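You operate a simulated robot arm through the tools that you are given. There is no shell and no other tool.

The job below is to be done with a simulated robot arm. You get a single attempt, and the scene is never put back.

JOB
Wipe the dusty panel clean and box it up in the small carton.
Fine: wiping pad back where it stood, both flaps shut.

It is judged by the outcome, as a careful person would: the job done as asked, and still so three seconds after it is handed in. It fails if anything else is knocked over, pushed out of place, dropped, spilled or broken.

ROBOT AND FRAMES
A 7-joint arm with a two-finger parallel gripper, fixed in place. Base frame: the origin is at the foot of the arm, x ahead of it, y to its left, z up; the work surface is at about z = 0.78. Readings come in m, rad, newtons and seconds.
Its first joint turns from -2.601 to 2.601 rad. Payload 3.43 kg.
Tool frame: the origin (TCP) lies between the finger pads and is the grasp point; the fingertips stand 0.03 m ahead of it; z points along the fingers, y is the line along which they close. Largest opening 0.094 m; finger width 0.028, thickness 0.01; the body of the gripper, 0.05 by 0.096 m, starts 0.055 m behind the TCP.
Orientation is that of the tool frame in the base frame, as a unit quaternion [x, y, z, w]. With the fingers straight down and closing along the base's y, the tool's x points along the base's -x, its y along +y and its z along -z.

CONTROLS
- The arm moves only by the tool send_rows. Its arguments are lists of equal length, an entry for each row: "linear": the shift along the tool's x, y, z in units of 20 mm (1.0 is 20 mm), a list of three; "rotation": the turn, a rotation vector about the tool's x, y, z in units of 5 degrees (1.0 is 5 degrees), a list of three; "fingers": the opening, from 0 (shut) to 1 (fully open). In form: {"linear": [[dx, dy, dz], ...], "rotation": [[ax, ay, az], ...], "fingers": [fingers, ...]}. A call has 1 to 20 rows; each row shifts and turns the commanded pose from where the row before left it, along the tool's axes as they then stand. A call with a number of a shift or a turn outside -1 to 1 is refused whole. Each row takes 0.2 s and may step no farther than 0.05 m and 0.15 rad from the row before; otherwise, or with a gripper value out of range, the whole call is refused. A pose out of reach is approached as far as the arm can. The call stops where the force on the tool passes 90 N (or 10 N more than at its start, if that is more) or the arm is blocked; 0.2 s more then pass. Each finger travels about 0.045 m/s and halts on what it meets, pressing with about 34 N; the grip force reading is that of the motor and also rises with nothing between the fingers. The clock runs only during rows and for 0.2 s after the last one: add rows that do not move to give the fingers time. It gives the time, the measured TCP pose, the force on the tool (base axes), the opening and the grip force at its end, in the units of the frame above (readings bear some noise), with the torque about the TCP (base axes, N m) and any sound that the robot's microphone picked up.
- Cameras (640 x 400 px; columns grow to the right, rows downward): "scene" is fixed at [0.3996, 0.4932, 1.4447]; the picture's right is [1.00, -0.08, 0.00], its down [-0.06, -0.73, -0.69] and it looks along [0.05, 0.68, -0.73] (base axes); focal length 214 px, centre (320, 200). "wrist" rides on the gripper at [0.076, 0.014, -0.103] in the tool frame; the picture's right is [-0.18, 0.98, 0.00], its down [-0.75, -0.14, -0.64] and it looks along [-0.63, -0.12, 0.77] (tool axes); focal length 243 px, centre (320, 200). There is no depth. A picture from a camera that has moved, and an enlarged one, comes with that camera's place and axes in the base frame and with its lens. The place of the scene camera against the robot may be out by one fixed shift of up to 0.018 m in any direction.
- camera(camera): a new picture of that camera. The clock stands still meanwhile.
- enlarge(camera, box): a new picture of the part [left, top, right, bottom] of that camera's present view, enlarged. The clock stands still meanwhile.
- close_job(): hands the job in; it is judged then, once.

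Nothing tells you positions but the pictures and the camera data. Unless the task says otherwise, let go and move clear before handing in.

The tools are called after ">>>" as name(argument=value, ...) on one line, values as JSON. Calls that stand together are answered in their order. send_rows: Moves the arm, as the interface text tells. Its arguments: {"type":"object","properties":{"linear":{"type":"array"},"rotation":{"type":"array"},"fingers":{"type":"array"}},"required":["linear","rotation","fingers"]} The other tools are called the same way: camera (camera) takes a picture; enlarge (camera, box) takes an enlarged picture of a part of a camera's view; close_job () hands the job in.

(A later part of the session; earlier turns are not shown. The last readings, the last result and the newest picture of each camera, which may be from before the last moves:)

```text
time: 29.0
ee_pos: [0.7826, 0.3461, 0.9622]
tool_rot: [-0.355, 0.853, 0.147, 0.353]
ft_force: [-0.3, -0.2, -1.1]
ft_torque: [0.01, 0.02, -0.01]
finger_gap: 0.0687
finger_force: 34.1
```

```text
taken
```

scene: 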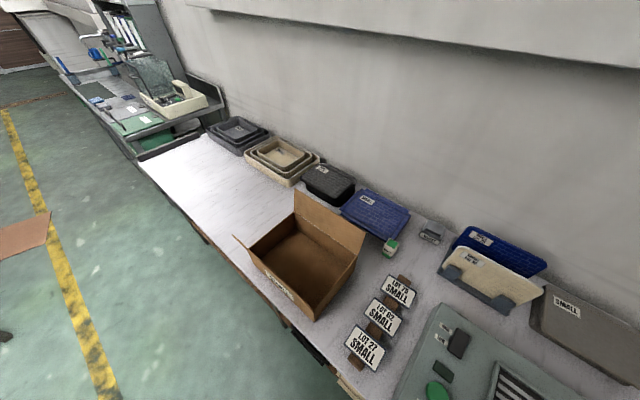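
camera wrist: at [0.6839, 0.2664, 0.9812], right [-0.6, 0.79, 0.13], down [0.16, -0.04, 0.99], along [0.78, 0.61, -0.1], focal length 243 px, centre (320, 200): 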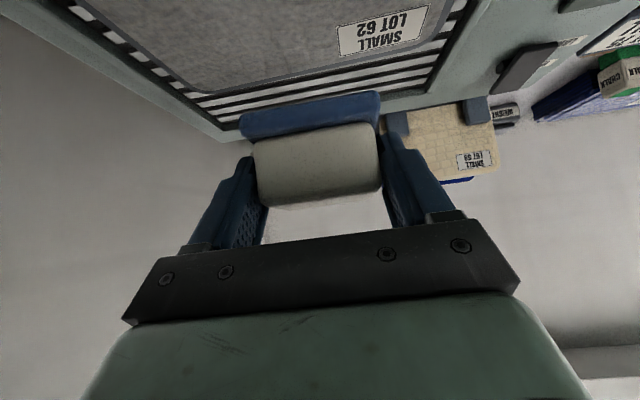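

>>> enlarge(camera="wrist", box=[40, 0, 500, 150])

>>> enlarge(camera="scene", box=[440, 280, 640, 400])

```text
1.39 times, centred on (270, 75) of wrist
camera zoom: at [0.6839, 0.2664, 0.9812], right [-0.6, 0.79, 0.13], down [0.16, -0.04, 0.99], along [0.78, 0.61, -0.1], focal length 338 px, centre (390, 374)
```

zoom: 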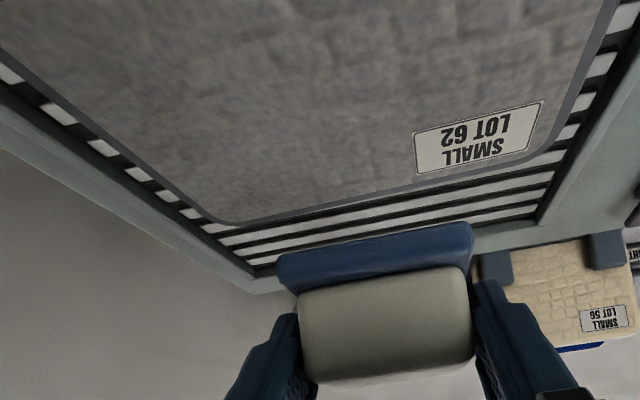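

```text
3.20 times, centred on (540, 340) of scene
camera zoom: at [0.3996, 0.4932, 1.4447], right [1.0, -0.08, 0.0], down [-0.06, -0.73, -0.69], along [0.05, 0.68, -0.73], focal length 686 px, centre (-384, -248)
```

zoom: 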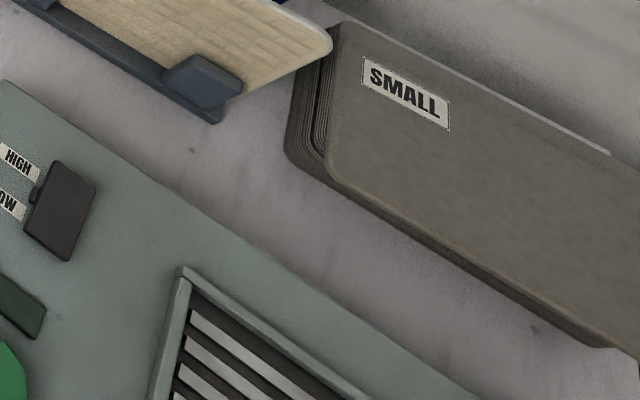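

Triangulating two views puts the panel top at z≈0.855, spanning p 0.719–0.857 and q -0.41 to -0.217. I'll bring the pad over the back-left corner of the panel, about 2 cm above the surface.

>>> send_rows(linear=[[0.22, 0.735, 0.7], [0.22, 0.735, 0.7], [0.22, 0.735, 0.7], [0.22, 0.735, 0.7], [0, 0, 0]], rotation=[[0, 0, 0], [0, 0, 0], [0, 0, 0], [0, 0, 0], [0, 0, 0]], fingers=[0.2, 0.2, 0.2, 0.2, 0.2])

>>> camera(camera="wrist")

```text
time: 30.2
ee_pos: [0.762, 0.4058, 0.9094]
tool_rot: [-0.353, 0.854, 0.146, 0.353]
ft_force: [0.5, 0.7, -0.6]
ft_torque: [-0.03, 0.01, -0.04]
finger_gap: 0.0691
finger_force: 34.2
```

```text
taken
camera wrist: at [0.6621, 0.3272, 0.929], right [-0.6, 0.79, 0.13], down [0.16, -0.04, 0.99], along [0.78, 0.61, -0.1], focal length 243 px, centre (320, 200)
```

wrist: 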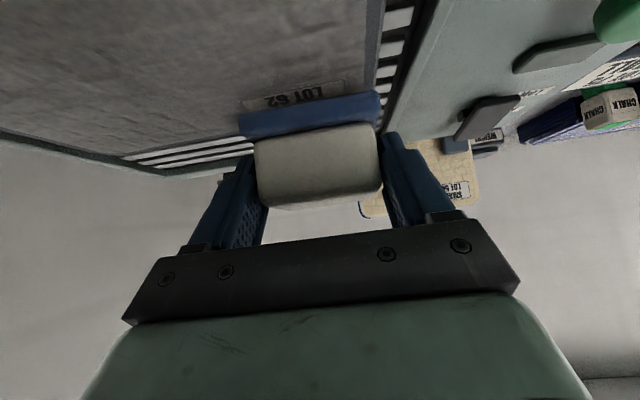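

The pad is lined up with the panel's right/back corner. I'll descend in small steps, watching for contact force.

>>> send_rows(linear=[[0.18, 0, 0.18], [0.18, 0, 0.18], [0, 0, 0]], rotation=[[0, 0, 0], [0, 0, 0], [0, 0, 0]], fingers=[0.2, 0.2, 0.2])

>>> send_rows(linear=[[0.1, 0, 0.1], [0, 0, 0]], rotation=[[0, 0, 0], [0, 0, 0]], fingers=[0.2, 0.2])

>>> send_rows(linear=[[0.1, 0, 0.1], [0, 0, 0]], rotation=[[0, 0, 0], [0, 0, 0]], fingers=[0.2, 0.2])

```text
time: 31.0
ee_pos: [0.7612, 0.4055, 0.8988]
tool_rot: [-0.353, 0.853, 0.146, 0.354]
ft_force: [-0.8, 0.3, -0.5]
ft_torque: [0.02, 0.02, 0.0]
finger_gap: 0.069
finger_force: 33.9
```

```text
time: 31.6
ee_pos: [0.7606, 0.4054, 0.8987]
tool_rot: [-0.353, 0.853, 0.147, 0.356]
ft_force: [0.1, -0.6, 17.6]
ft_torque: [-0.1, 0.06, 0.0]
finger_gap: 0.069
finger_force: 34.4
```

```text
time: 32.2
ee_pos: [0.7612, 0.406, 0.8981]
tool_rot: [-0.352, 0.852, 0.148, 0.357]
ft_force: [-4.0, -0.7, 50.1]
ft_torque: [0.2, -0.01, 0.06]
finger_gap: 0.0687
finger_force: 34.3
```

Contact is found at TCP z≈0.898, but the last step pressed too hard at 50 N. I'll back off to a light pressure.

>>> send_rows(linear=[[-0.15, 0, -0.15], [0, 0, 0]], rotation=[[0, 0, 0], [0, 0, 0]], fingers=[0.2, 0.2])

>>> camera(camera="wrist")

```text
time: 32.8
ee_pos: [0.7604, 0.4052, 0.8971]
tool_rot: [-0.354, 0.854, 0.146, 0.353]
ft_force: [2.3, 3.3, 15.4]
ft_torque: [0.57, -0.42, 0.05]
finger_gap: 0.0692
finger_force: 34.0
```

```text
taken
camera wrist: at [0.6619, 0.3272, 0.9172], right [-0.6, 0.79, 0.13], down [0.16, -0.04, 0.99], along [0.78, 0.61, -0.1], focal length 243 px, centre (320, 200)
```

wrist: 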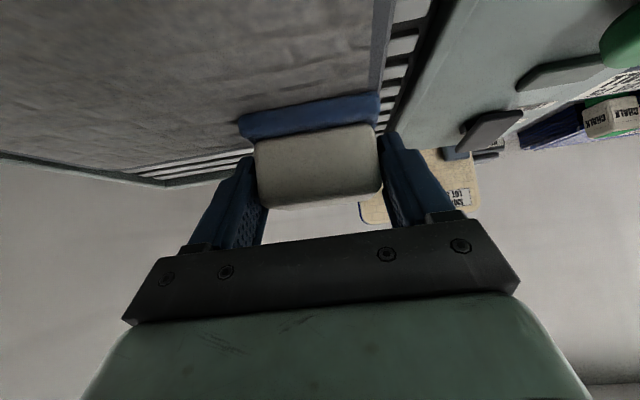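

Pressure is around 15 N. I'll ease off slightly and make a first stroke along -q across the back strip, then look at the result.

>>> send_rows(linear=[[-0.015, -0.3, -0.015], [0, -0.6, 0], [0, -0.6, 0], [0, -0.6, 0], [0, -0.6, 0]], rotation=[[0, 0, 0], [0, 0, 0], [0, 0, 0], [0, 0, 0], [0, 0, 0]], fingers=[0.2, 0.2, 0.2, 0.2, 0.2])

>>> camera(camera="wrist")

>>> enlarge(camera="wrist", box=[0, 0, 460, 220])

```text
time: 34.0
ee_pos: [0.7989, 0.3682, 0.8983]
tool_rot: [-0.354, 0.854, 0.146, 0.353]
ft_force: [0.9, 1.0, -1.2]
ft_torque: [-0.01, 0.0, 0.0]
finger_gap: 0.069
finger_force: 33.9
```

```text
taken
camera wrist: at [0.6996, 0.2895, 0.9179], right [-0.6, 0.79, 0.13], down [0.16, -0.04, 0.99], along [0.78, 0.62, -0.1], focal length 243 px, centre (320, 200)
```

wrist: 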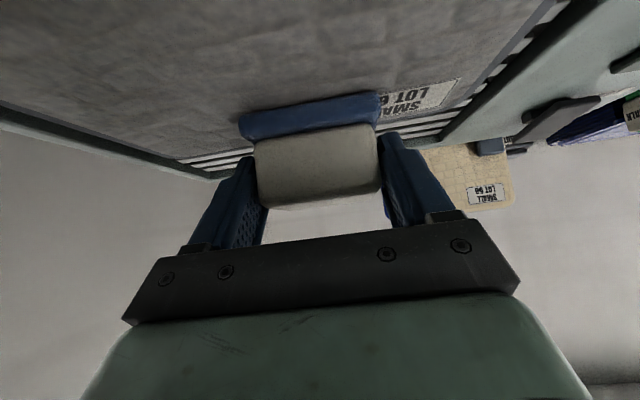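

```text
1.39 times, centred on (230, 110) of wrist
camera zoom: at [0.6996, 0.2895, 0.9179], right [-0.6, 0.79, 0.13], down [0.16, -0.04, 0.99], along [0.78, 0.62, -0.1], focal length 338 px, centre (445, 325)
```

zoom: 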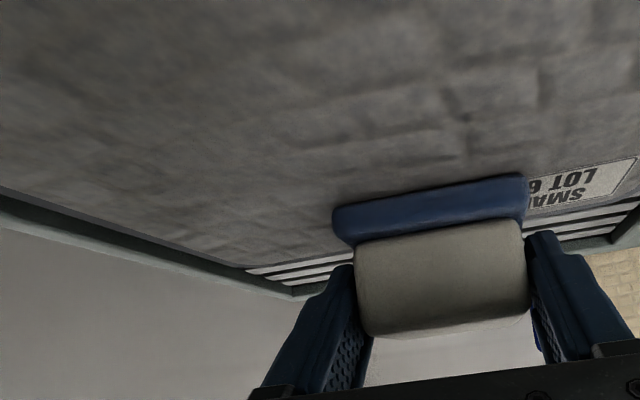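

Contact was lost at z≈0.898. I'll press down about 1.5 mm more and check the force.

>>> send_rows(linear=[[0.05, 0, 0.05], [0, 0, 0]], rotation=[[0, 0, 0], [0, 0, 0]], fingers=[0.2, 0.2])

```text
time: 34.6
ee_pos: [0.7991, 0.3679, 0.8984]
tool_rot: [-0.353, 0.853, 0.147, 0.355]
ft_force: [-0.6, -0.5, 4.6]
ft_torque: [0.17, -0.1, 0.06]
finger_gap: 0.0689
finger_force: 34.0
```

>>> send_rows(linear=[[0.02, 0, 0.02], [0, -0.5, 0], [0, -0.5, 0], [0, -0.5, 0], [0, -0.5, 0], [0, -0.5, 0], [0, -0.5, 0], [0, -0.5, 0]], rotation=[[0, 0, 0], [0, 0, 0], [0, 0, 0], [0, 0, 0], [0, 0, 0], [0, 0, 0], [0, 0, 0], [0, 0, 0]], fingers=[0.2, 0.2, 0.2, 0.2, 0.2, 0.2, 0.2, 0.2])

>>> camera(camera="wrist")

>>> enlarge(camera="wrist", box=[200, 0, 640, 220])

```text
time: 36.4
ee_pos: [0.8478, 0.3177, 0.8973]
tool_rot: [-0.353, 0.854, 0.147, 0.354]
ft_force: [-6.2, 6.5, 25.1]
ft_torque: [0.52, 0.12, 0.02]
finger_gap: 0.0689
finger_force: 34.3
```

```text
taken
camera wrist: at [0.7487, 0.24, 0.9167], right [-0.6, 0.79, 0.13], down [0.15, -0.05, 0.99], along [0.78, 0.62, -0.09], focal length 243 px, centre (320, 200)
```

wrist: 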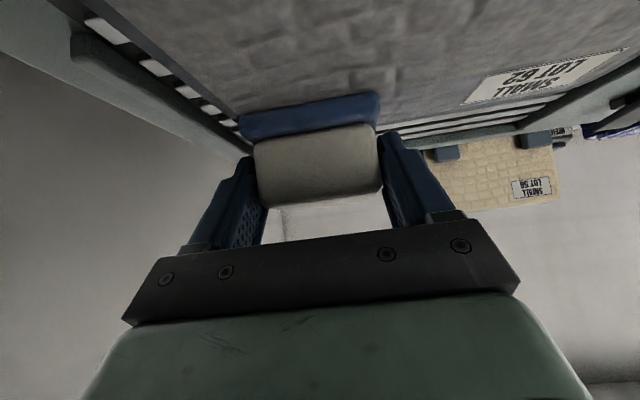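

```text
1.45 times, centred on (420, 110) of wrist
camera zoom: at [0.7487, 0.24, 0.9167], right [-0.6, 0.79, 0.13], down [0.15, -0.05, 0.99], along [0.78, 0.62, -0.09], focal length 353 px, centre (174, 331)
```

zoom: 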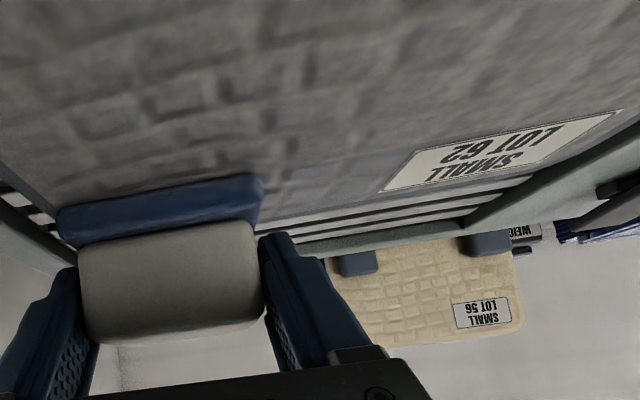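

The stroke had real contact, with friction at about 9 N. There may be a cleaner bluish strip behind the pad, so I'll zoom in to verify.

>>> enlarge(camera="wrist", box=[360, 40, 640, 150])

>>> enlarge(camera="scene", box=[500, 330, 640, 400])

```text
2.29 times, centred on (500, 95) of wrist
camera zoom: at [0.7487, 0.24, 0.9167], right [-0.6, 0.79, 0.13], down [0.15, -0.05, 0.99], along [0.78, 0.62, -0.09], focal length 555 px, centre (-91, 440)
```

zoom: 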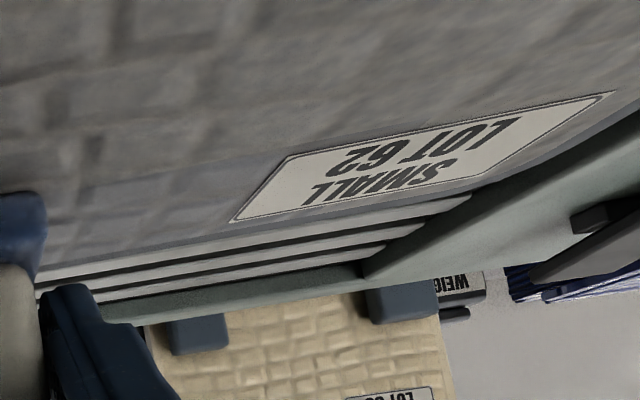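

```text
4.57 times, centred on (570, 365) of scene
camera zoom: at [0.3996, 0.4932, 1.4447], right [1.0, -0.08, 0.0], down [-0.06, -0.73, -0.69], along [0.05, 0.68, -0.73], focal length 980 px, centre (-823, -554)
```

zoom: 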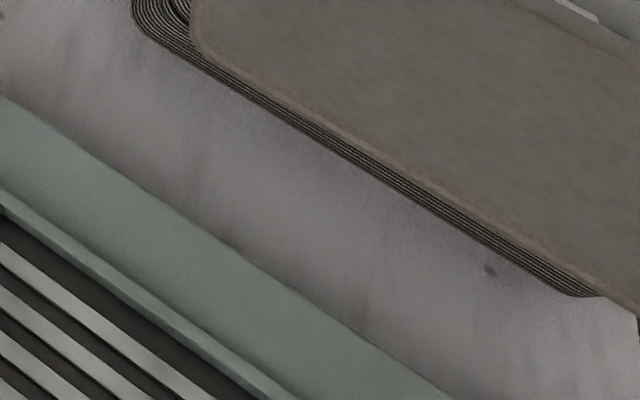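

I'll stroke back across the strip, then lift and tilt the camera down to judge the effect.

>>> send_rows(linear=[[0, 0.5, 0], [0, 0.5, 0], [0, 0.5, 0], [0, 0.5, 0], [0, 0.5, 0], [0, 0.5, 0], [0, 0.5, 0], [0, 0.5, 0], [0, 0.5, 0], [0, 0.5, 0], [0, 0.5, 0], [0, 0.5, 0]], rotation=[[0, 0, 0], [0, 0, 0], [0, 0, 0], [0, 0, 0], [0, 0, 0], [0, 0, 0], [0, 0, 0], [0, 0, 0], [0, 0, 0], [0, 0, 0], [0, 0, 0], [0, 0, 0]], fingers=[0.2, 0.2, 0.2, 0.2, 0.2, 0.2, 0.2, 0.2, 0.2, 0.2, 0.2, 0.2])

>>> send_rows(linear=[[-0.35, 0, -0.35], [-0.7, 0, -0.7], [-0.7, 0, -0.7], [-0.7, 0, -0.7], [-0.7, 0, -0.7], [0, 0, 0], [0, 0, 0], [0, 0, 0], [0, 0, 0], [0, 0, 0], [0, 0, 0]], rotation=[[0, 0, 0], [0, 0, 0], [0, 0, 0], [0, 0, 0], [0, 0, 0], [0, 1, 0], [0, 1, 0], [0, 1, 0], [0, 1, 0], [0, 1, 0], [0, 1, 0]], fingers=[0.2, 0.2, 0.2, 0.2, 0.2, 0.2, 0.2, 0.2, 0.2, 0.2, 0.2])

>>> camera(camera="wrist")

```text
time: 39.0
ee_pos: [0.7645, 0.4023, 0.8975]
tool_rot: [-0.353, 0.854, 0.146, 0.354]
ft_force: [5.4, -4.7, 19.1]
ft_torque: [-0.21, -0.55, -0.02]
finger_gap: 0.0691
finger_force: 34.1
```

```text
time: 41.4
ee_pos: [0.7643, 0.4037, 0.9842]
tool_rot: [-0.379, 0.916, 0.049, 0.121]
ft_force: [-0.3, 0.1, -1.4]
ft_torque: [-0.01, 0.02, 0.0]
finger_gap: 0.0688
finger_force: 34.0
```

```text
taken
camera wrist: at [0.6834, 0.3432, 1.0659], right [-0.57, 0.82, 0.05], down [0.5, 0.3, 0.81], along [0.65, 0.49, -0.58], focal length 243 px, centre (320, 200)
```

wrist: 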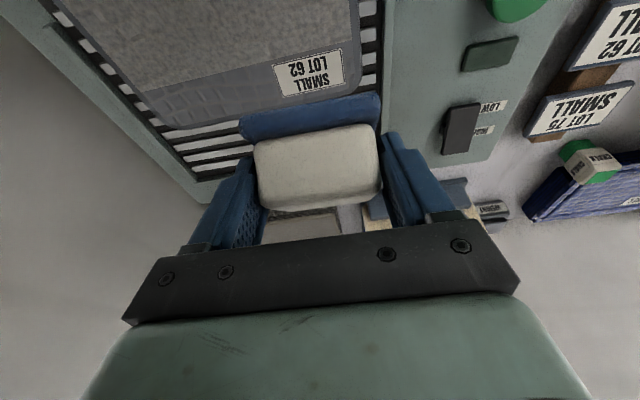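

Wiping works: the back strip shows the clean bluish surface. I'll zoom in to see coverage.

>>> enlarge(camera="wrist", box=[60, 0, 400, 160])

```text
1.88 times, centred on (230, 80) of wrist
camera zoom: at [0.6834, 0.3432, 1.0659], right [-0.57, 0.82, 0.05], down [0.5, 0.3, 0.81], along [0.65, 0.49, -0.58], focal length 457 px, centre (489, 426)
```

zoom: 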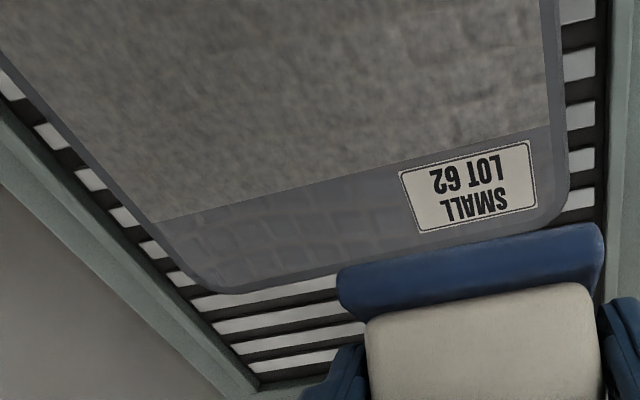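

The back strip is clean across the full width, from p≈0.816 back to the edge, and the panel hasn't moved. I'll tilt back, shift 3.6 cm toward the robot, and wipe the next strip.

>>> send_rows(linear=[[0, 0, 0], [0, 0, 0], [0, 0, 0], [0, 0, 0], [0, 0, 0], [0, 0, 0], [0.636, 0, -0.636], [0.636, 0, -0.636], [0.7, 0, 0.7], [0.7, 0, 0.7], [0.7, 0, 0.7], [0.7, 0, 0.7], [0.31, 0, 0.31], [0, 0, 0]], rotation=[[0, -1, 0], [0, -1, 0], [0, -1, 0], [0, -1, 0], [0, -1, 0], [0, -1, 0], [0, 0, 0], [0, 0, 0], [0, 0, 0], [0, 0, 0], [0, 0, 0], [0, 0, 0], [0, 0, 0], [0, 0, 0]], fingers=[0.2, 0.2, 0.2, 0.2, 0.2, 0.2, 0.2, 0.2, 0.2, 0.2, 0.2, 0.2, 0.2, 0.2])

```text
time: 44.4
ee_pos: [0.7389, 0.3776, 0.8965]
tool_rot: [-0.354, 0.854, 0.147, 0.353]
ft_force: [0.2, 0.6, 0.4]
ft_torque: [-0.02, 0.03, -0.01]
finger_gap: 0.069
finger_force: 33.9
```

No contact yet. I'll step down by 1 mm increments.

>>> send_rows(linear=[[0.035, 0, 0.035], [0, 0, 0]], rotation=[[0, 0, 0], [0, 0, 0]], fingers=[0.2, 0.2])

>>> send_rows(linear=[[0.035, 0, 0.035], [0, 0, 0]], rotation=[[0, 0, 0], [0, 0, 0]], fingers=[0.2, 0.2])

```text
time: 45.0
ee_pos: [0.738, 0.3784, 0.8964]
tool_rot: [-0.353, 0.853, 0.147, 0.354]
ft_force: [-0.6, -0.4, 5.5]
ft_torque: [0.07, -0.14, 0.0]
finger_gap: 0.069
finger_force: 33.5
```

```text
time: 45.6
ee_pos: [0.7387, 0.3787, 0.8974]
tool_rot: [-0.352, 0.853, 0.146, 0.356]
ft_force: [-1.0, 0.6, 20.2]
ft_torque: [0.06, -0.18, 0.09]
finger_gap: 0.069
finger_force: 33.6
```

>>> send_rows(linear=[[-0.01, -0.2, -0.01], [0, -0.5, 0], [0, -0.5, 0], [0, -0.5, 0], [0, -0.5, 0], [0, -0.5, 0], [0, -0.5, 0], [0, -0.5, 0], [0, -0.5, 0], [0, -0.5, 0], [0, -0.5, 0], [0, -0.5, 0], [0, -0.4, 0]], rotation=[[0, 0, 0], [0, 0, 0], [0, 0, 0], [0, 0, 0], [0, 0, 0], [0, 0, 0], [0, 0, 0], [0, 0, 0], [0, 0, 0], [0, 0, 0], [0, 0, 0], [0, 0, 0], [0, 0, 0]], fingers=[0.2, 0.2, 0.2, 0.2, 0.2, 0.2, 0.2, 0.2, 0.2, 0.2, 0.2, 0.2, 0.2])

>>> camera(camera="wrist")

```text
time: 48.4
ee_pos: [0.8237, 0.2921, 0.8972]
tool_rot: [-0.353, 0.853, 0.147, 0.354]
ft_force: [-7.4, 8.7, 29.8]
ft_torque: [0.53, 0.14, 0.03]
finger_gap: 0.0692
finger_force: 34.6
```

```text
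taken
camera wrist: at [0.7246, 0.2132, 0.9161], right [-0.6, 0.79, 0.13], down [0.15, -0.05, 0.99], along [0.78, 0.62, -0.09], focal length 243 px, centre (320, 200)
```

wrist: 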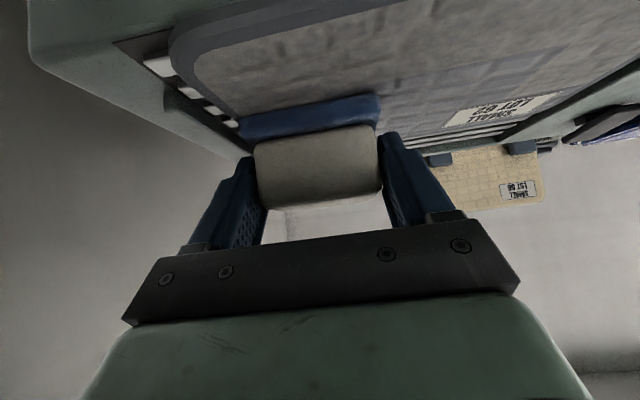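

>>> send_rows(linear=[[-0.02, 0.2, -0.02], [0, 0.5, 0], [0, 0.5, 0], [0, 0.5, 0], [0, 0.5, 0], [0, 0.5, 0], [0, 0.5, 0], [0, 0.5, 0], [0, 0.5, 0], [0, 0.5, 0], [0, 0.5, 0], [0, 0.5, 0], [0, 0.4, 0]], rotation=[[0, 0, 0], [0, 0, 0], [0, 0, 0], [0, 0, 0], [0, 0, 0], [0, 0, 0], [0, 0, 0], [0, 0, 0], [0, 0, 0], [0, 0, 0], [0, 0, 0], [0, 0, 0], [0, 0, 0]], fingers=[0.2, 0.2, 0.2, 0.2, 0.2, 0.2, 0.2, 0.2, 0.2, 0.2, 0.2, 0.2, 0.2])

>>> send_rows(linear=[[-0.35, 0, -0.35], [-0.7, 0, -0.7], [-0.7, 0, -0.7], [-0.7, 0, -0.7], [-0.7, 0, -0.7], [0, 0, 0], [0, 0, 0], [0, 0, 0], [0, 0, 0], [0, 0, 0], [0, 0, 0]], rotation=[[0, 0, 0], [0, 0, 0], [0, 0, 0], [0, 0, 0], [0, 0, 0], [0, 1, 0], [0, 1, 0], [0, 1, 0], [0, 1, 0], [0, 1, 0], [0, 1, 0]], fingers=[0.2, 0.2, 0.2, 0.2, 0.2, 0.2, 0.2, 0.2, 0.2, 0.2, 0.2])

>>> camera(camera="wrist")

>>> enlarge(camera="wrist", box=[60, 0, 400, 160])

```text
time: 51.2
ee_pos: [0.7386, 0.3767, 0.8967]
tool_rot: [-0.354, 0.853, 0.147, 0.353]
ft_force: [3.0, -4.2, 9.8]
ft_torque: [-0.07, -0.35, -0.08]
finger_gap: 0.069
finger_force: 33.7
```

```text
time: 53.6
ee_pos: [0.7384, 0.3781, 0.9853]
tool_rot: [-0.379, 0.916, 0.049, 0.12]
ft_force: [0.3, -0.6, -1.4]
ft_torque: [0.01, -0.03, 0.0]
finger_gap: 0.0689
finger_force: 34.5
```

```text
taken
camera wrist: at [0.6581, 0.3181, 1.0657], right [-0.57, 0.82, 0.05], down [0.5, 0.3, 0.81], along [0.65, 0.49, -0.58], focal length 243 px, centre (320, 200)
```

wrist: 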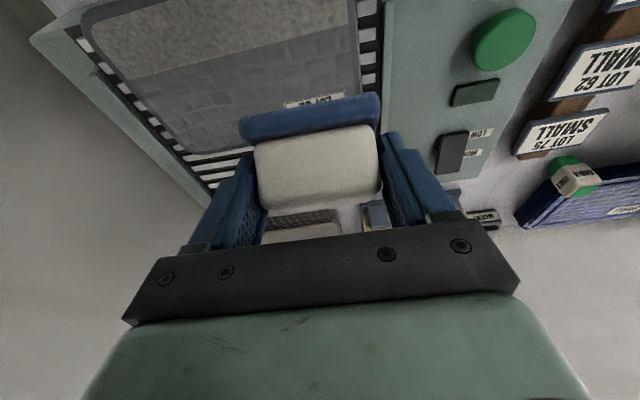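

```text
1.88 times, centred on (230, 80) of wrist
camera zoom: at [0.6581, 0.3181, 1.0657], right [-0.57, 0.82, 0.05], down [0.5, 0.3, 0.81], along [0.65, 0.49, -0.58], focal length 457 px, centre (489, 426)
```

zoom: 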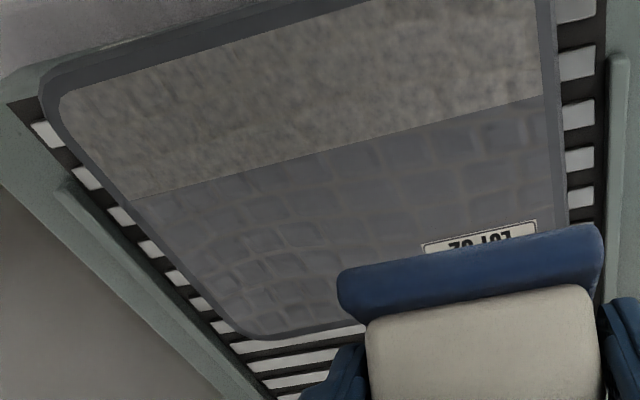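

Two strips are clean. Remaining dust is p≈0.727–0.77. One more strip at TCP p≈0.743 covers it.

>>> send_rows(linear=[[0, 0, 0], [0, 0, 0], [0, 0, 0], [0, 0, 0], [0, 0, 0], [0, 0, 0], [0.8, 0, -0.8], [0.8, 0, -0.8], [0.7, 0, 0.7], [0.7, 0, 0.7], [0.7, 0, 0.7], [0.7, 0, 0.7], [0.31, 0, 0.31], [0, 0, 0]], rotation=[[0, -1, 0], [0, -1, 0], [0, -1, 0], [0, -1, 0], [0, -1, 0], [0, -1, 0], [0, 0, 0], [0, 0, 0], [0, 0, 0], [0, 0, 0], [0, 0, 0], [0, 0, 0], [0, 0, 0], [0, 0, 0]], fingers=[0.2, 0.2, 0.2, 0.2, 0.2, 0.2, 0.2, 0.2, 0.2, 0.2, 0.2, 0.2, 0.2, 0.2])

>>> send_rows(linear=[[0.03, 0, 0.03], [0, 0, 0]], rotation=[[0, 0, 0], [0, 0, 0]], fingers=[0.2, 0.2])

```text
time: 56.6
ee_pos: [0.7062, 0.3458, 0.8984]
tool_rot: [-0.354, 0.854, 0.146, 0.353]
ft_force: [-1.1, 0.8, -1.7]
ft_torque: [0.02, 0.0, 0.01]
finger_gap: 0.0692
finger_force: 34.4
```

```text
time: 57.2
ee_pos: [0.706, 0.3455, 0.8976]
tool_rot: [-0.354, 0.853, 0.147, 0.354]
ft_force: [-0.1, -0.3, 0.8]
ft_torque: [-0.06, -0.02, -0.01]
finger_gap: 0.0692
finger_force: 33.8
```

>>> send_rows(linear=[[0.035, 0, 0.035], [0, 0, 0]], rotation=[[0, 0, 0], [0, 0, 0]], fingers=[0.2, 0.2])

```text
time: 57.8
ee_pos: [0.7074, 0.3447, 0.8976]
tool_rot: [-0.353, 0.853, 0.147, 0.355]
ft_force: [0.7, -0.2, 13.7]
ft_torque: [0.0, -0.06, -0.01]
finger_gap: 0.0688
finger_force: 33.8
```

Contact is at about 14 N. I'll stroke both ways across the front strip.

>>> send_rows(linear=[[0, -0.2, 0], [0, -0.5, 0], [0, -0.5, 0], [-0.005, -0.5, -0.005], [-0.005, -0.5, -0.005], [-0.005, -0.5, -0.005], [0, -0.5, 0], [0, -0.5, 0], [0, -0.5, 0], [0, -0.5, 0], [0, -0.5, 0], [0, -0.5, 0], [0, -0.4, 0]], rotation=[[0, 0, 0], [0, 0, 0], [0, 0, 0], [0, 0, 0], [0, 0, 0], [0, 0, 0], [0, 0, 0], [0, 0, 0], [0, 0, 0], [0, 0, 0], [0, 0, 0], [0, 0, 0], [0, 0, 0]], fingers=[0.2, 0.2, 0.2, 0.2, 0.2, 0.2, 0.2, 0.2, 0.2, 0.2, 0.2, 0.2, 0.2])

>>> send_rows(linear=[[0, 0.2, 0], [0, 0.5, 0], [0, 0.5, 0], [0, 0.5, 0], [0, 0.5, 0], [0, 0.5, 0], [0, 0.5, 0], [0, 0.5, 0], [0, 0.5, 0], [0, 0.5, 0], [0, 0.5, 0], [0, 0.5, 0], [0, 0.4, 0]], rotation=[[0, 0, 0], [0, 0, 0], [0, 0, 0], [0, 0, 0], [0, 0, 0], [0, 0, 0], [0, 0, 0], [0, 0, 0], [0, 0, 0], [0, 0, 0], [0, 0, 0], [0, 0, 0], [0, 0, 0]], fingers=[0.2, 0.2, 0.2, 0.2, 0.2, 0.2, 0.2, 0.2, 0.2, 0.2, 0.2, 0.2, 0.2])

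>>> send_rows(linear=[[-0.35, 0, -0.35], [-0.7, 0, -0.7], [-0.7, 0, -0.7], [-0.7, 0, -0.7], [-0.7, 0, -0.7], [0, 0, 0], [0, 0, 0], [0, 0, 0], [0, 0, 0], [0, 0, 0], [0, 0, 0]], rotation=[[0, 0, 0], [0, 0, 0], [0, 0, 0], [0, 0, 0], [0, 0, 0], [0, 1, 0], [0, 1, 0], [0, 1, 0], [0, 1, 0], [0, 1, 0], [0, 1, 0]], fingers=[0.2, 0.2, 0.2, 0.2, 0.2, 0.2, 0.2, 0.2, 0.2, 0.2, 0.2])

>>> camera(camera="wrist")

```text
time: 60.6
ee_pos: [0.7927, 0.2585, 0.8958]
tool_rot: [-0.353, 0.854, 0.146, 0.353]
ft_force: [-3.6, 2.5, 9.1]
ft_torque: [0.14, 0.01, -0.01]
finger_gap: 0.0691
finger_force: 33.9
```

```text
time: 63.4
ee_pos: [0.7059, 0.3455, 0.8965]
tool_rot: [-0.354, 0.853, 0.147, 0.353]
ft_force: [2.4, -3.1, 10.9]
ft_torque: [-0.1, -0.24, -0.03]
finger_gap: 0.0689
finger_force: 33.3
```

```text
time: 65.8
ee_pos: [0.7066, 0.346, 0.9858]
tool_rot: [-0.379, 0.916, 0.049, 0.121]
ft_force: [-0.6, 0.5, -1.3]
ft_torque: [0.0, -0.01, 0.02]
finger_gap: 0.069
finger_force: 34.2
```

```text
taken
camera wrist: at [0.6258, 0.2862, 1.0657], right [-0.57, 0.82, 0.05], down [0.5, 0.3, 0.81], along [0.65, 0.49, -0.58], focal length 243 px, centre (320, 200)
```

wrist: 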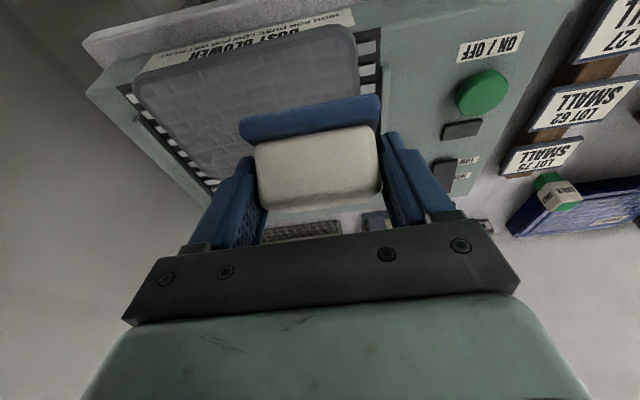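

The panel now looks clean. There's a label on the device front saying "DUST BLOWER", so I'll read it and inspect the panel closely.

>>> enlarge(camera="wrist", box=[120, 0, 370, 90])

>>> enlarge(camera="wrist", box=[120, 10, 370, 190])

```text
2.56 times, centred on (245, 45) of wrist
camera zoom: at [0.6258, 0.2862, 1.0657], right [-0.57, 0.82, 0.05], down [0.5, 0.3, 0.81], along [0.65, 0.49, -0.58], focal length 621 px, centre (512, 597)
```

zoom: 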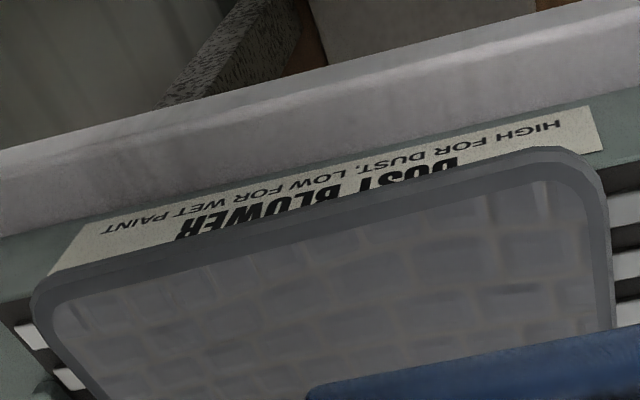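

```text
2.22 times, centred on (245, 100) of wrist
camera zoom: at [0.6258, 0.2862, 1.0657], right [-0.57, 0.82, 0.05], down [0.5, 0.3, 0.81], along [0.65, 0.49, -0.58], focal length 539 px, centre (487, 422)
```

zoom: 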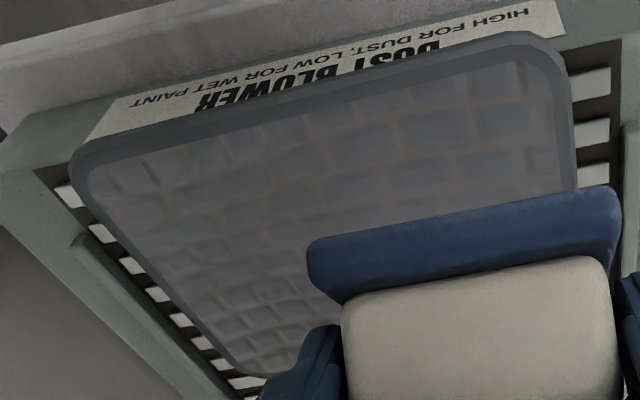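

The panel is fully clean and hasn't shifted, and the blower isn't needed. I'll now carry the pad back to its spot, tilting back to 45°, raising and moving over.

>>> send_rows(linear=[[-0.3, 0, -0.3], [-0.3, 0, -0.3], [0, 0, 0], [0, 0, 0], [0, 0, 0], [0, 0, 0], [0, 0, 0], [0, 0, 0], [-0.7, 0, -0.7]], rotation=[[0, 0, 0], [0, 0, 0], [0, -1, 0], [0, -1, 0], [0, -1, 0], [0, -1, 0], [0, -1, 0], [0, -1, 0], [0, 0, 0]], fingers=[0.2, 0.2, 0.2, 0.2, 0.2, 0.2, 0.2, 0.2, 0.2])

>>> send_rows(linear=[[-0.82, 0.955, 0.82], [-0.82, 0.955, 0.82], [-0.82, 0.955, 0.82], [-0.82, 0.955, 0.82], [-0.82, 0.955, 0.82], [-0.82, 0.955, 0.82], [-0.82, 0.955, 0.82], [-0.82, 0.955, 0.82], [-0.82, 0.955, 0.82], [-0.82, 0.955, 0.82], [-0.82, 0.955, 0.82], [-0.82, 0.955, 0.82], [-0.82, 0.955, 0.82], [-0.82, 0.955, 0.82], [-0.82, 0.955, 0.82], [0, 0, 0]], rotation=[[0, 0, 0], [0, 0, 0], [0, 0, 0], [0, 0, 0], [0, 0, 0], [0, 0, 0], [0, 0, 0], [0, 0, 0], [0, 0, 0], [0, 0, 0], [0, 0, 0], [0, 0, 0], [0, 0, 0], [0, 0, 0], [0, 0, 0], [0, 0, 0]], fingers=[0.2, 0.2, 0.2, 0.2, 0.2, 0.2, 0.2, 0.2, 0.2, 0.2, 0.2, 0.2, 0.2, 0.2, 0.2, 0.2])

>>> camera(camera="wrist")

```text
time: 67.8
ee_pos: [0.7129, 0.3504, 1.0217]
tool_rot: [-0.354, 0.853, 0.147, 0.354]
ft_force: [-0.7, -0.3, -0.2]
ft_torque: [0.01, 0.02, 0.04]
finger_gap: 0.0691
finger_force: 34.3
```

```text
time: 71.2
ee_pos: [0.7565, 0.7995, 1.019]
tool_rot: [-0.353, 0.854, 0.146, 0.353]
ft_force: [0.1, -0.1, -1.0]
ft_torque: [-0.03, 0.03, 0.01]
finger_gap: 0.0689
finger_force: 34.0
```

```text
taken
camera wrist: at [0.6568, 0.7223, 1.0389], right [-0.6, 0.79, 0.13], down [0.16, -0.04, 0.99], along [0.78, 0.61, -0.1], focal length 243 px, centre (320, 200)
```

wrist: 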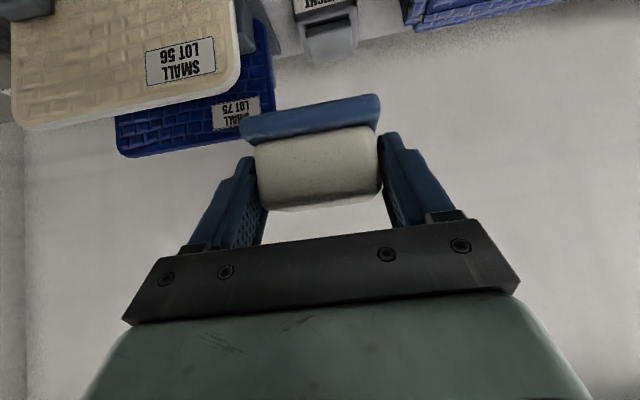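

Now a small lateral correction and a straight descent to about 1.5 cm above the original resting height.

>>> send_rows(linear=[[-0.27, 0.51, 0.27], [-0.27, 0.51, 0.27], [0.65, 0, 0.65], [0.65, 0, 0.65], [0.65, 0, 0.65], [0.65, 0, 0.65], [0.65, 0, 0.65], [0.65, 0, 0.65], [0.65, 0, 0.65], [0.65, 0, 0.65], [0.65, 0, 0.65], [0.4, 0, 0.4], [0, 0, 0]], rotation=[[0, 0, 0], [0, 0, 0], [0, 0, 0], [0, 0, 0], [0, 0, 0], [0, 0, 0], [0, 0, 0], [0, 0, 0], [0, 0, 0], [0, 0, 0], [0, 0, 0], [0, 0, 0], [0, 0, 0]], fingers=[0.2, 0.2, 0.2, 0.2, 0.2, 0.2, 0.2, 0.2, 0.2, 0.2, 0.2, 0.2, 0.2])

>>> camera(camera="wrist")

```text
time: 74.0
ee_pos: [0.7533, 0.8253, 0.8438]
tool_rot: [-0.353, 0.854, 0.146, 0.354]
ft_force: [0.0, 0.4, -1.0]
ft_torque: [-0.05, -0.02, 0.04]
finger_gap: 0.069
finger_force: 34.4
```

```text
taken
camera wrist: at [0.6533, 0.7472, 0.8623], right [-0.6, 0.79, 0.13], down [0.16, -0.04, 0.99], along [0.78, 0.61, -0.1], focal length 243 px, centre (320, 200)
```

wrist: 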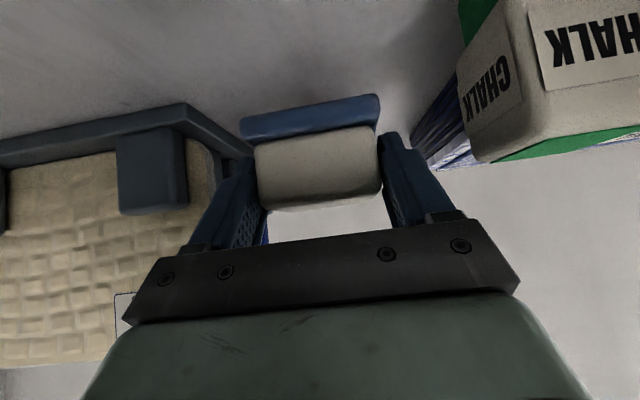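

>>> send_rows(linear=[[0.34, 0, 0.34], [0.34, 0, 0.34], [0, 0, 0]], rotation=[[0, 0, 0], [0, 0, 0], [0, 0, 0]], fingers=[0.2, 0.2, 0.2])

>>> send_rows(linear=[[0.07, 0, 0.07], [0, 0, 0]], rotation=[[0, 0, 0], [0, 0, 0]], fingers=[0.2, 0.2])

```text
time: 74.8
ee_pos: [0.7532, 0.8258, 0.8232]
tool_rot: [-0.353, 0.854, 0.146, 0.353]
ft_force: [0.3, 0.1, -1.7]
ft_torque: [0.02, 0.02, -0.01]
finger_gap: 0.0692
finger_force: 34.2
```

```text
time: 75.4
ee_pos: [0.7517, 0.8257, 0.8212]
tool_rot: [-0.353, 0.854, 0.146, 0.354]
ft_force: [0.8, 0.4, -1.4]
ft_torque: [-0.04, 0.03, -0.03]
finger_gap: 0.0691
finger_force: 33.6
```

>>> send_rows(linear=[[0.035, 0, 0.035], [0, 0, 0]], rotation=[[0, 0, 0], [0, 0, 0]], fingers=[0.2, 0.2])

>>> send_rows(linear=[[0.03, 0, 0.03], [0, 0, 0]], rotation=[[0, 0, 0], [0, 0, 0]], fingers=[0.2, 0.2])

```text
time: 76.0
ee_pos: [0.7522, 0.8257, 0.8211]
tool_rot: [-0.353, 0.854, 0.147, 0.353]
ft_force: [-0.6, 0.5, -1.0]
ft_torque: [-0.01, 0.01, 0.01]
finger_gap: 0.069
finger_force: 33.5
```

```text
time: 76.6
ee_pos: [0.7536, 0.8254, 0.8199]
tool_rot: [-0.353, 0.854, 0.146, 0.353]
ft_force: [0.2, -0.5, -1.3]
ft_torque: [-0.03, 0.01, 0.02]
finger_gap: 0.0687
finger_force: 33.8
```

>>> send_rows(linear=[[0.035, 0, 0.035], [0, 0, 0]], rotation=[[0, 0, 0], [0, 0, 0]], fingers=[0.2, 0.2])

```text
time: 77.2
ee_pos: [0.7531, 0.8261, 0.8193]
tool_rot: [-0.353, 0.854, 0.146, 0.354]
ft_force: [0.0, 0.3, -0.3]
ft_torque: [0.04, 0.02, -0.02]
finger_gap: 0.0689
finger_force: 34.1
```

The pad's weight is being taken up by the bench. I'll open the fingers to release it and look.

>>> send_rows(linear=[[0, 0, 0], [0, 0, 0], [0, 0, 0], [0, 0, 0], [0, 0, 0]], rotation=[[0, 0, 0], [0, 0, 0], [0, 0, 0], [0, 0, 0], [0, 0, 0]], fingers=[0.76, 0.8, 0.85, 0.9, 0.9])

>>> enlarge(camera="wrist", box=[180, 80, 460, 260])

```text
time: 78.4
ee_pos: [0.753, 0.8255, 0.8188]
tool_rot: [-0.353, 0.854, 0.147, 0.354]
ft_force: [-0.8, -0.7, 0.2]
ft_torque: [0.01, 0.01, 0.01]
finger_gap: 0.0846
finger_force: 0.0
```

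```text
2.22 times, centred on (320, 170) of wrist
camera zoom: at [0.6534, 0.7473, 0.8386], right [-0.6, 0.79, 0.13], down [0.16, -0.04, 0.99], along [0.78, 0.61, -0.1], focal length 539 px, centre (320, 267)
```

zoom: 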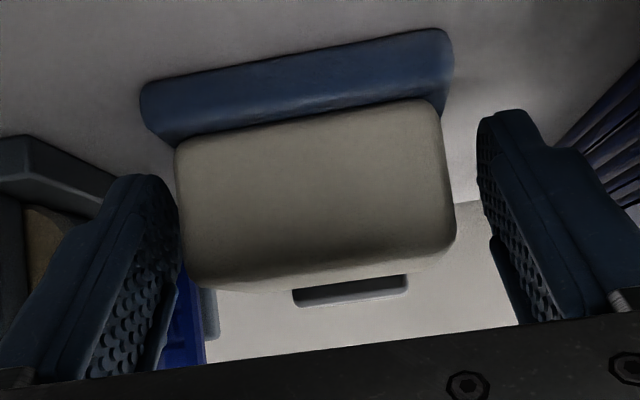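

Released cleanly. I'll lift straight up and back away, then check the bench.

>>> send_rows(linear=[[-0.3, 0, -0.3], [-0.6, 0, -0.6], [-0.7, 0, -0.7], [-0.7, 0, -0.7], [-0.7, 0, -0.7], [-0.7, 0, -0.7], [-0.7, 0, -0.7], [0, 0, -1], [0, 0, -1], [0, 0, -1], [0, 0, -1], [0, 0, -1], [0, 0, 0]], rotation=[[0, 0, 0], [0, 0, 0], [0, 0, 0], [0, 0, 0], [0, 0, 0], [0, 0, 0], [0, 0, 0], [0, 0, 0], [0, 0, 0], [0, 0, 0], [0, 0, 0], [0, 0, 0], [0, 0, 0]], fingers=[0.9, 0.9, 0.9, 0.9, 0.9, 0.9, 0.9, 0.9, 0.9, 0.9, 0.9, 0.9, 0.9])

>>> camera(camera="wrist")

>>> camera(camera="scene")

```text
time: 81.2
ee_pos: [0.7018, 0.7746, 1.0148]
tool_rot: [-0.354, 0.854, 0.147, 0.353]
ft_force: [0.2, 0.3, -0.1]
ft_torque: [-0.02, -0.01, -0.02]
finger_gap: 0.0844
finger_force: 0.0
```

```text
taken
camera wrist: at [0.6033, 0.6967, 1.0335], right [-0.6, 0.79, 0.13], down [0.16, -0.04, 0.99], along [0.78, 0.61, -0.1], focal length 243 px, centre (320, 200)
```

wrist: 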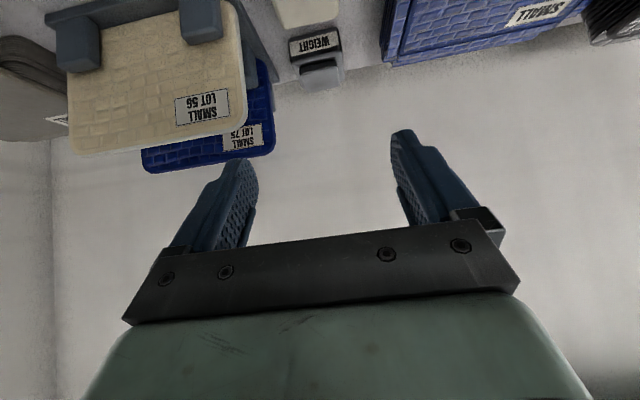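

```text
taken
```

scene: 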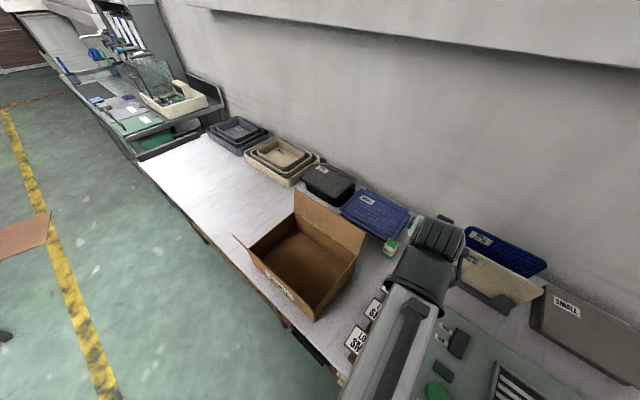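

The pad is back and released. Next I'll go to a staging point in front of the device to view the panel's overhanging front edge and prepare a horizontal grip.

>>> send_rows(linear=[[0.88, -1, -0.77], [0.88, -1, -0.77], [0.88, -1, -0.77], [0.88, -1, -0.77], [0.88, -1, -0.77], [0.88, -1, -0.77], [0.88, -1, -0.77], [0.88, -1, -0.77], [0.88, -1, -0.77], [0.88, -1, -0.77], [0.88, -1, -0.77], [0.88, -1, -0.77], [0.88, -1, -0.77], [0.88, -1, -0.77], [0.88, -1, -0.77], [0.88, -1, -0.77], [0, 0, 0]], rotation=[[0, 0, 0], [0, 0, 0], [0, 0, 0], [0, 0, 0], [0, 0, 0], [0, 0, 0], [0, 0, 0], [0, 0, 0], [0, 0, 0], [0, 0, 0], [0, 0, 0], [0, 0, 0], [0, 0, 0], [0, 0, 0], [0, 0, 0], [0, 0, 0], [0, 0, 0]], fingers=[0.6, 0.6, 0.6, 0.6, 0.6, 0.6, 0.6, 0.6, 0.6, 0.6, 0.6, 0.6, 0.6, 0.6, 0.6, 0.6, 0.6])

>>> camera(camera="wrist")

>>> camera(camera="scene")

>>> enlarge(camera="scene", box=[360, 200, 470, 280])

```text
time: 84.8
ee_pos: [0.6656, 0.2851, 0.9898]
tool_rot: [-0.353, 0.854, 0.146, 0.354]
ft_force: [-0.3, -0.4, -1.1]
ft_torque: [-0.02, -0.03, 0.03]
finger_gap: 0.0563
finger_force: 0.1
```

```text
taken
camera wrist: at [0.5659, 0.2056, 1.0091], right [-0.6, 0.79, 0.13], down [0.16, -0.04, 0.99], along [0.78, 0.61, -0.1], focal length 243 px, centre (320, 200)
```

wrist: 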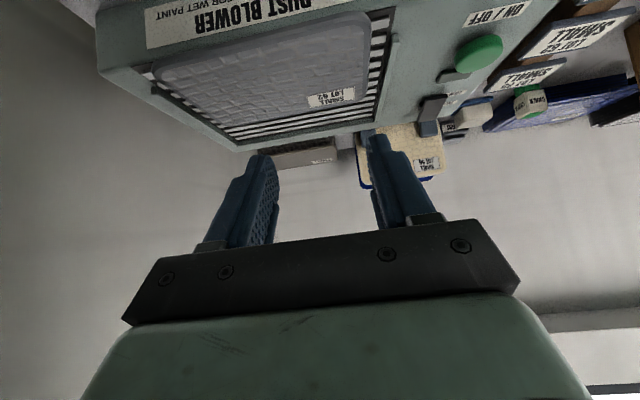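

```text
taken
```

scene: 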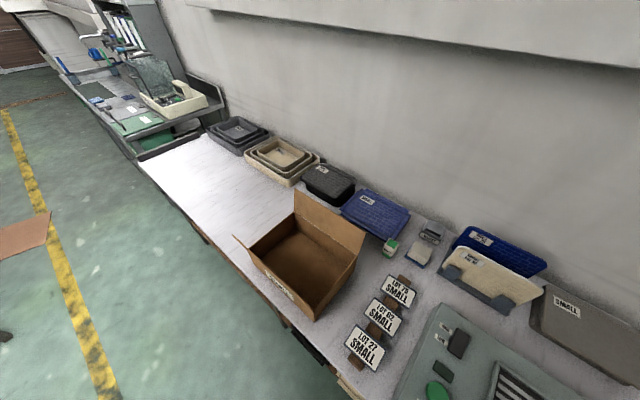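

```text
5.00 times, centred on (415, 240) of scene
camera zoom: at [0.3996, 0.4932, 1.4447], right [1.0, -0.08, 0.0], down [-0.06, -0.73, -0.69], along [0.05, 0.68, -0.73], focal length 1072 px, centre (-155, 0)
```

zoom: 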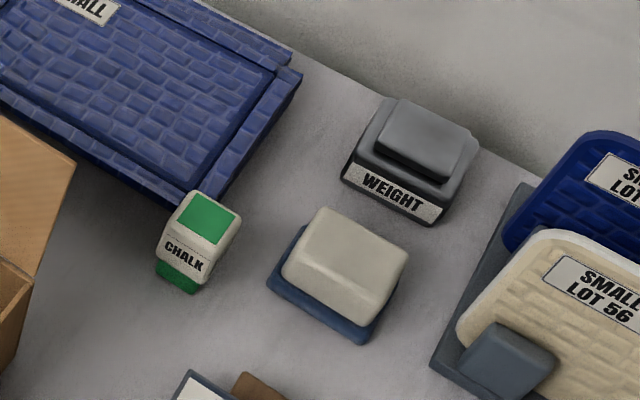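

The pad sits within about 2 mm of its original place. Now a close look at the panel's front edge.

>>> enlarge(camera="wrist", box=[90, 0, 410, 160])

```text
2.00 times, centred on (250, 80) of wrist
camera zoom: at [0.5659, 0.2056, 1.0091], right [-0.6, 0.79, 0.13], down [0.16, -0.04, 0.99], along [0.78, 0.61, -0.1], focal length 485 px, centre (460, 440)
```

zoom: 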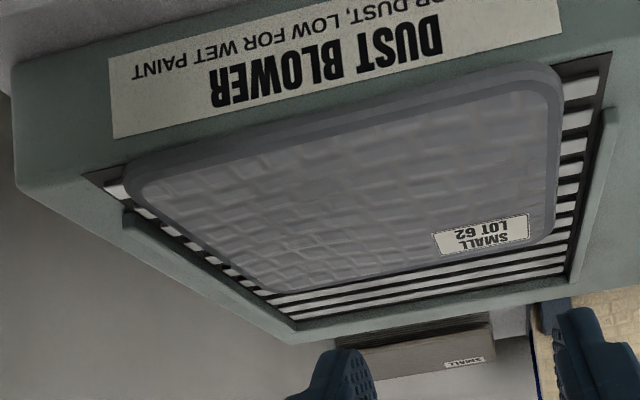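

The overhang is about 1 cm and the panel is about 8 mm thick. I'll back away a little and roll the gripper 90° so the fingers can close vertically on the front edge.

>>> send_rows(linear=[[0.7, 0, -0.7], [0.7, 0, -0.7], [0, 0, 0], [0, 0, 0], [0, 0, 0], [0, 0, 0], [0, 0, 0], [0, 0, 0], [0, 0, 0], [0, 0, 0], [0, 0, 0]], rotation=[[0, 0, 0], [0, 0, 0], [0, 0, 1], [0, 0, 1], [0, 0, 1], [0, 0, 1], [0, 0, 1], [0, 0, 1], [0, 0, 1], [0, 0, 1], [0, 0, 1]], fingers=[0.6, 0.6, 0.6, 0.6, 0.6, 0.6, 0.6, 0.6, 0.6, 0.6, 0.6])

>>> camera(camera="scene")

```text
time: 87.2
ee_pos: [0.6372, 0.2576, 0.9894]
tool_rot: [0.001, 0.924, 0.271, 0.27]
ft_force: [-0.1, 0.3, 0.0]
ft_torque: [0.01, 0.01, 0.0]
finger_gap: 0.0563
finger_force: 0.1
```

```text
taken
```

scene: 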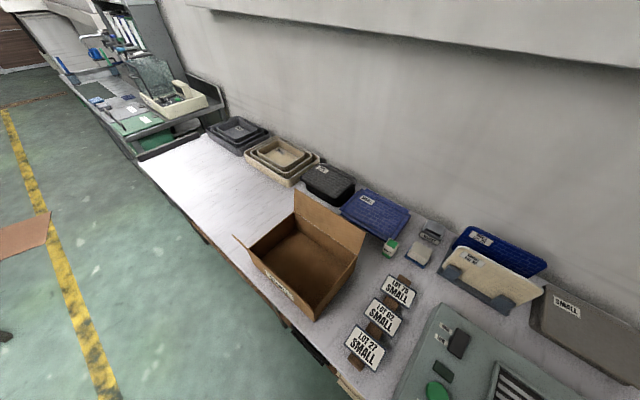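

>>> send_rows(linear=[[0, 0, 0], [0, 0, 0], [0, 0, 0], [0, 0, 0], [0, 0, 0], [0, 0, 0], [0, 0, 0], [0, 0, 0], [0, 0, 0]], rotation=[[0, 0, 1], [0, 0, 1], [0, 0, 1], [0, 0, 1], [0, 0, 1], [0, 0, 1], [0, 0, 1], [0, 0, 1], [0, 0, 1]], fingers=[0.6, 0.6, 0.6, 0.6, 0.6, 0.6, 0.6, 0.6, 0.6])

>>> camera(camera="wrist")

```text
time: 89.2
ee_pos: [0.637, 0.2577, 0.9911]
tool_rot: [0.355, 0.853, 0.353, 0.146]
ft_force: [0.0, 0.1, 0.9]
ft_torque: [0.02, -0.01, -0.01]
finger_gap: 0.0564
finger_force: 0.0
```

```text
taken
camera wrist: at [0.5388, 0.2682, 1.073], right [0.62, 0.36, 0.69], down [0.14, -0.93, 0.35], along [0.77, -0.12, -0.63], focal length 243 px, centre (320, 200)
```

wrist: 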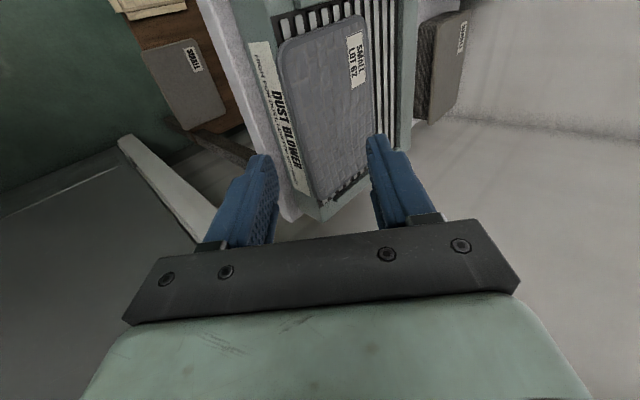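

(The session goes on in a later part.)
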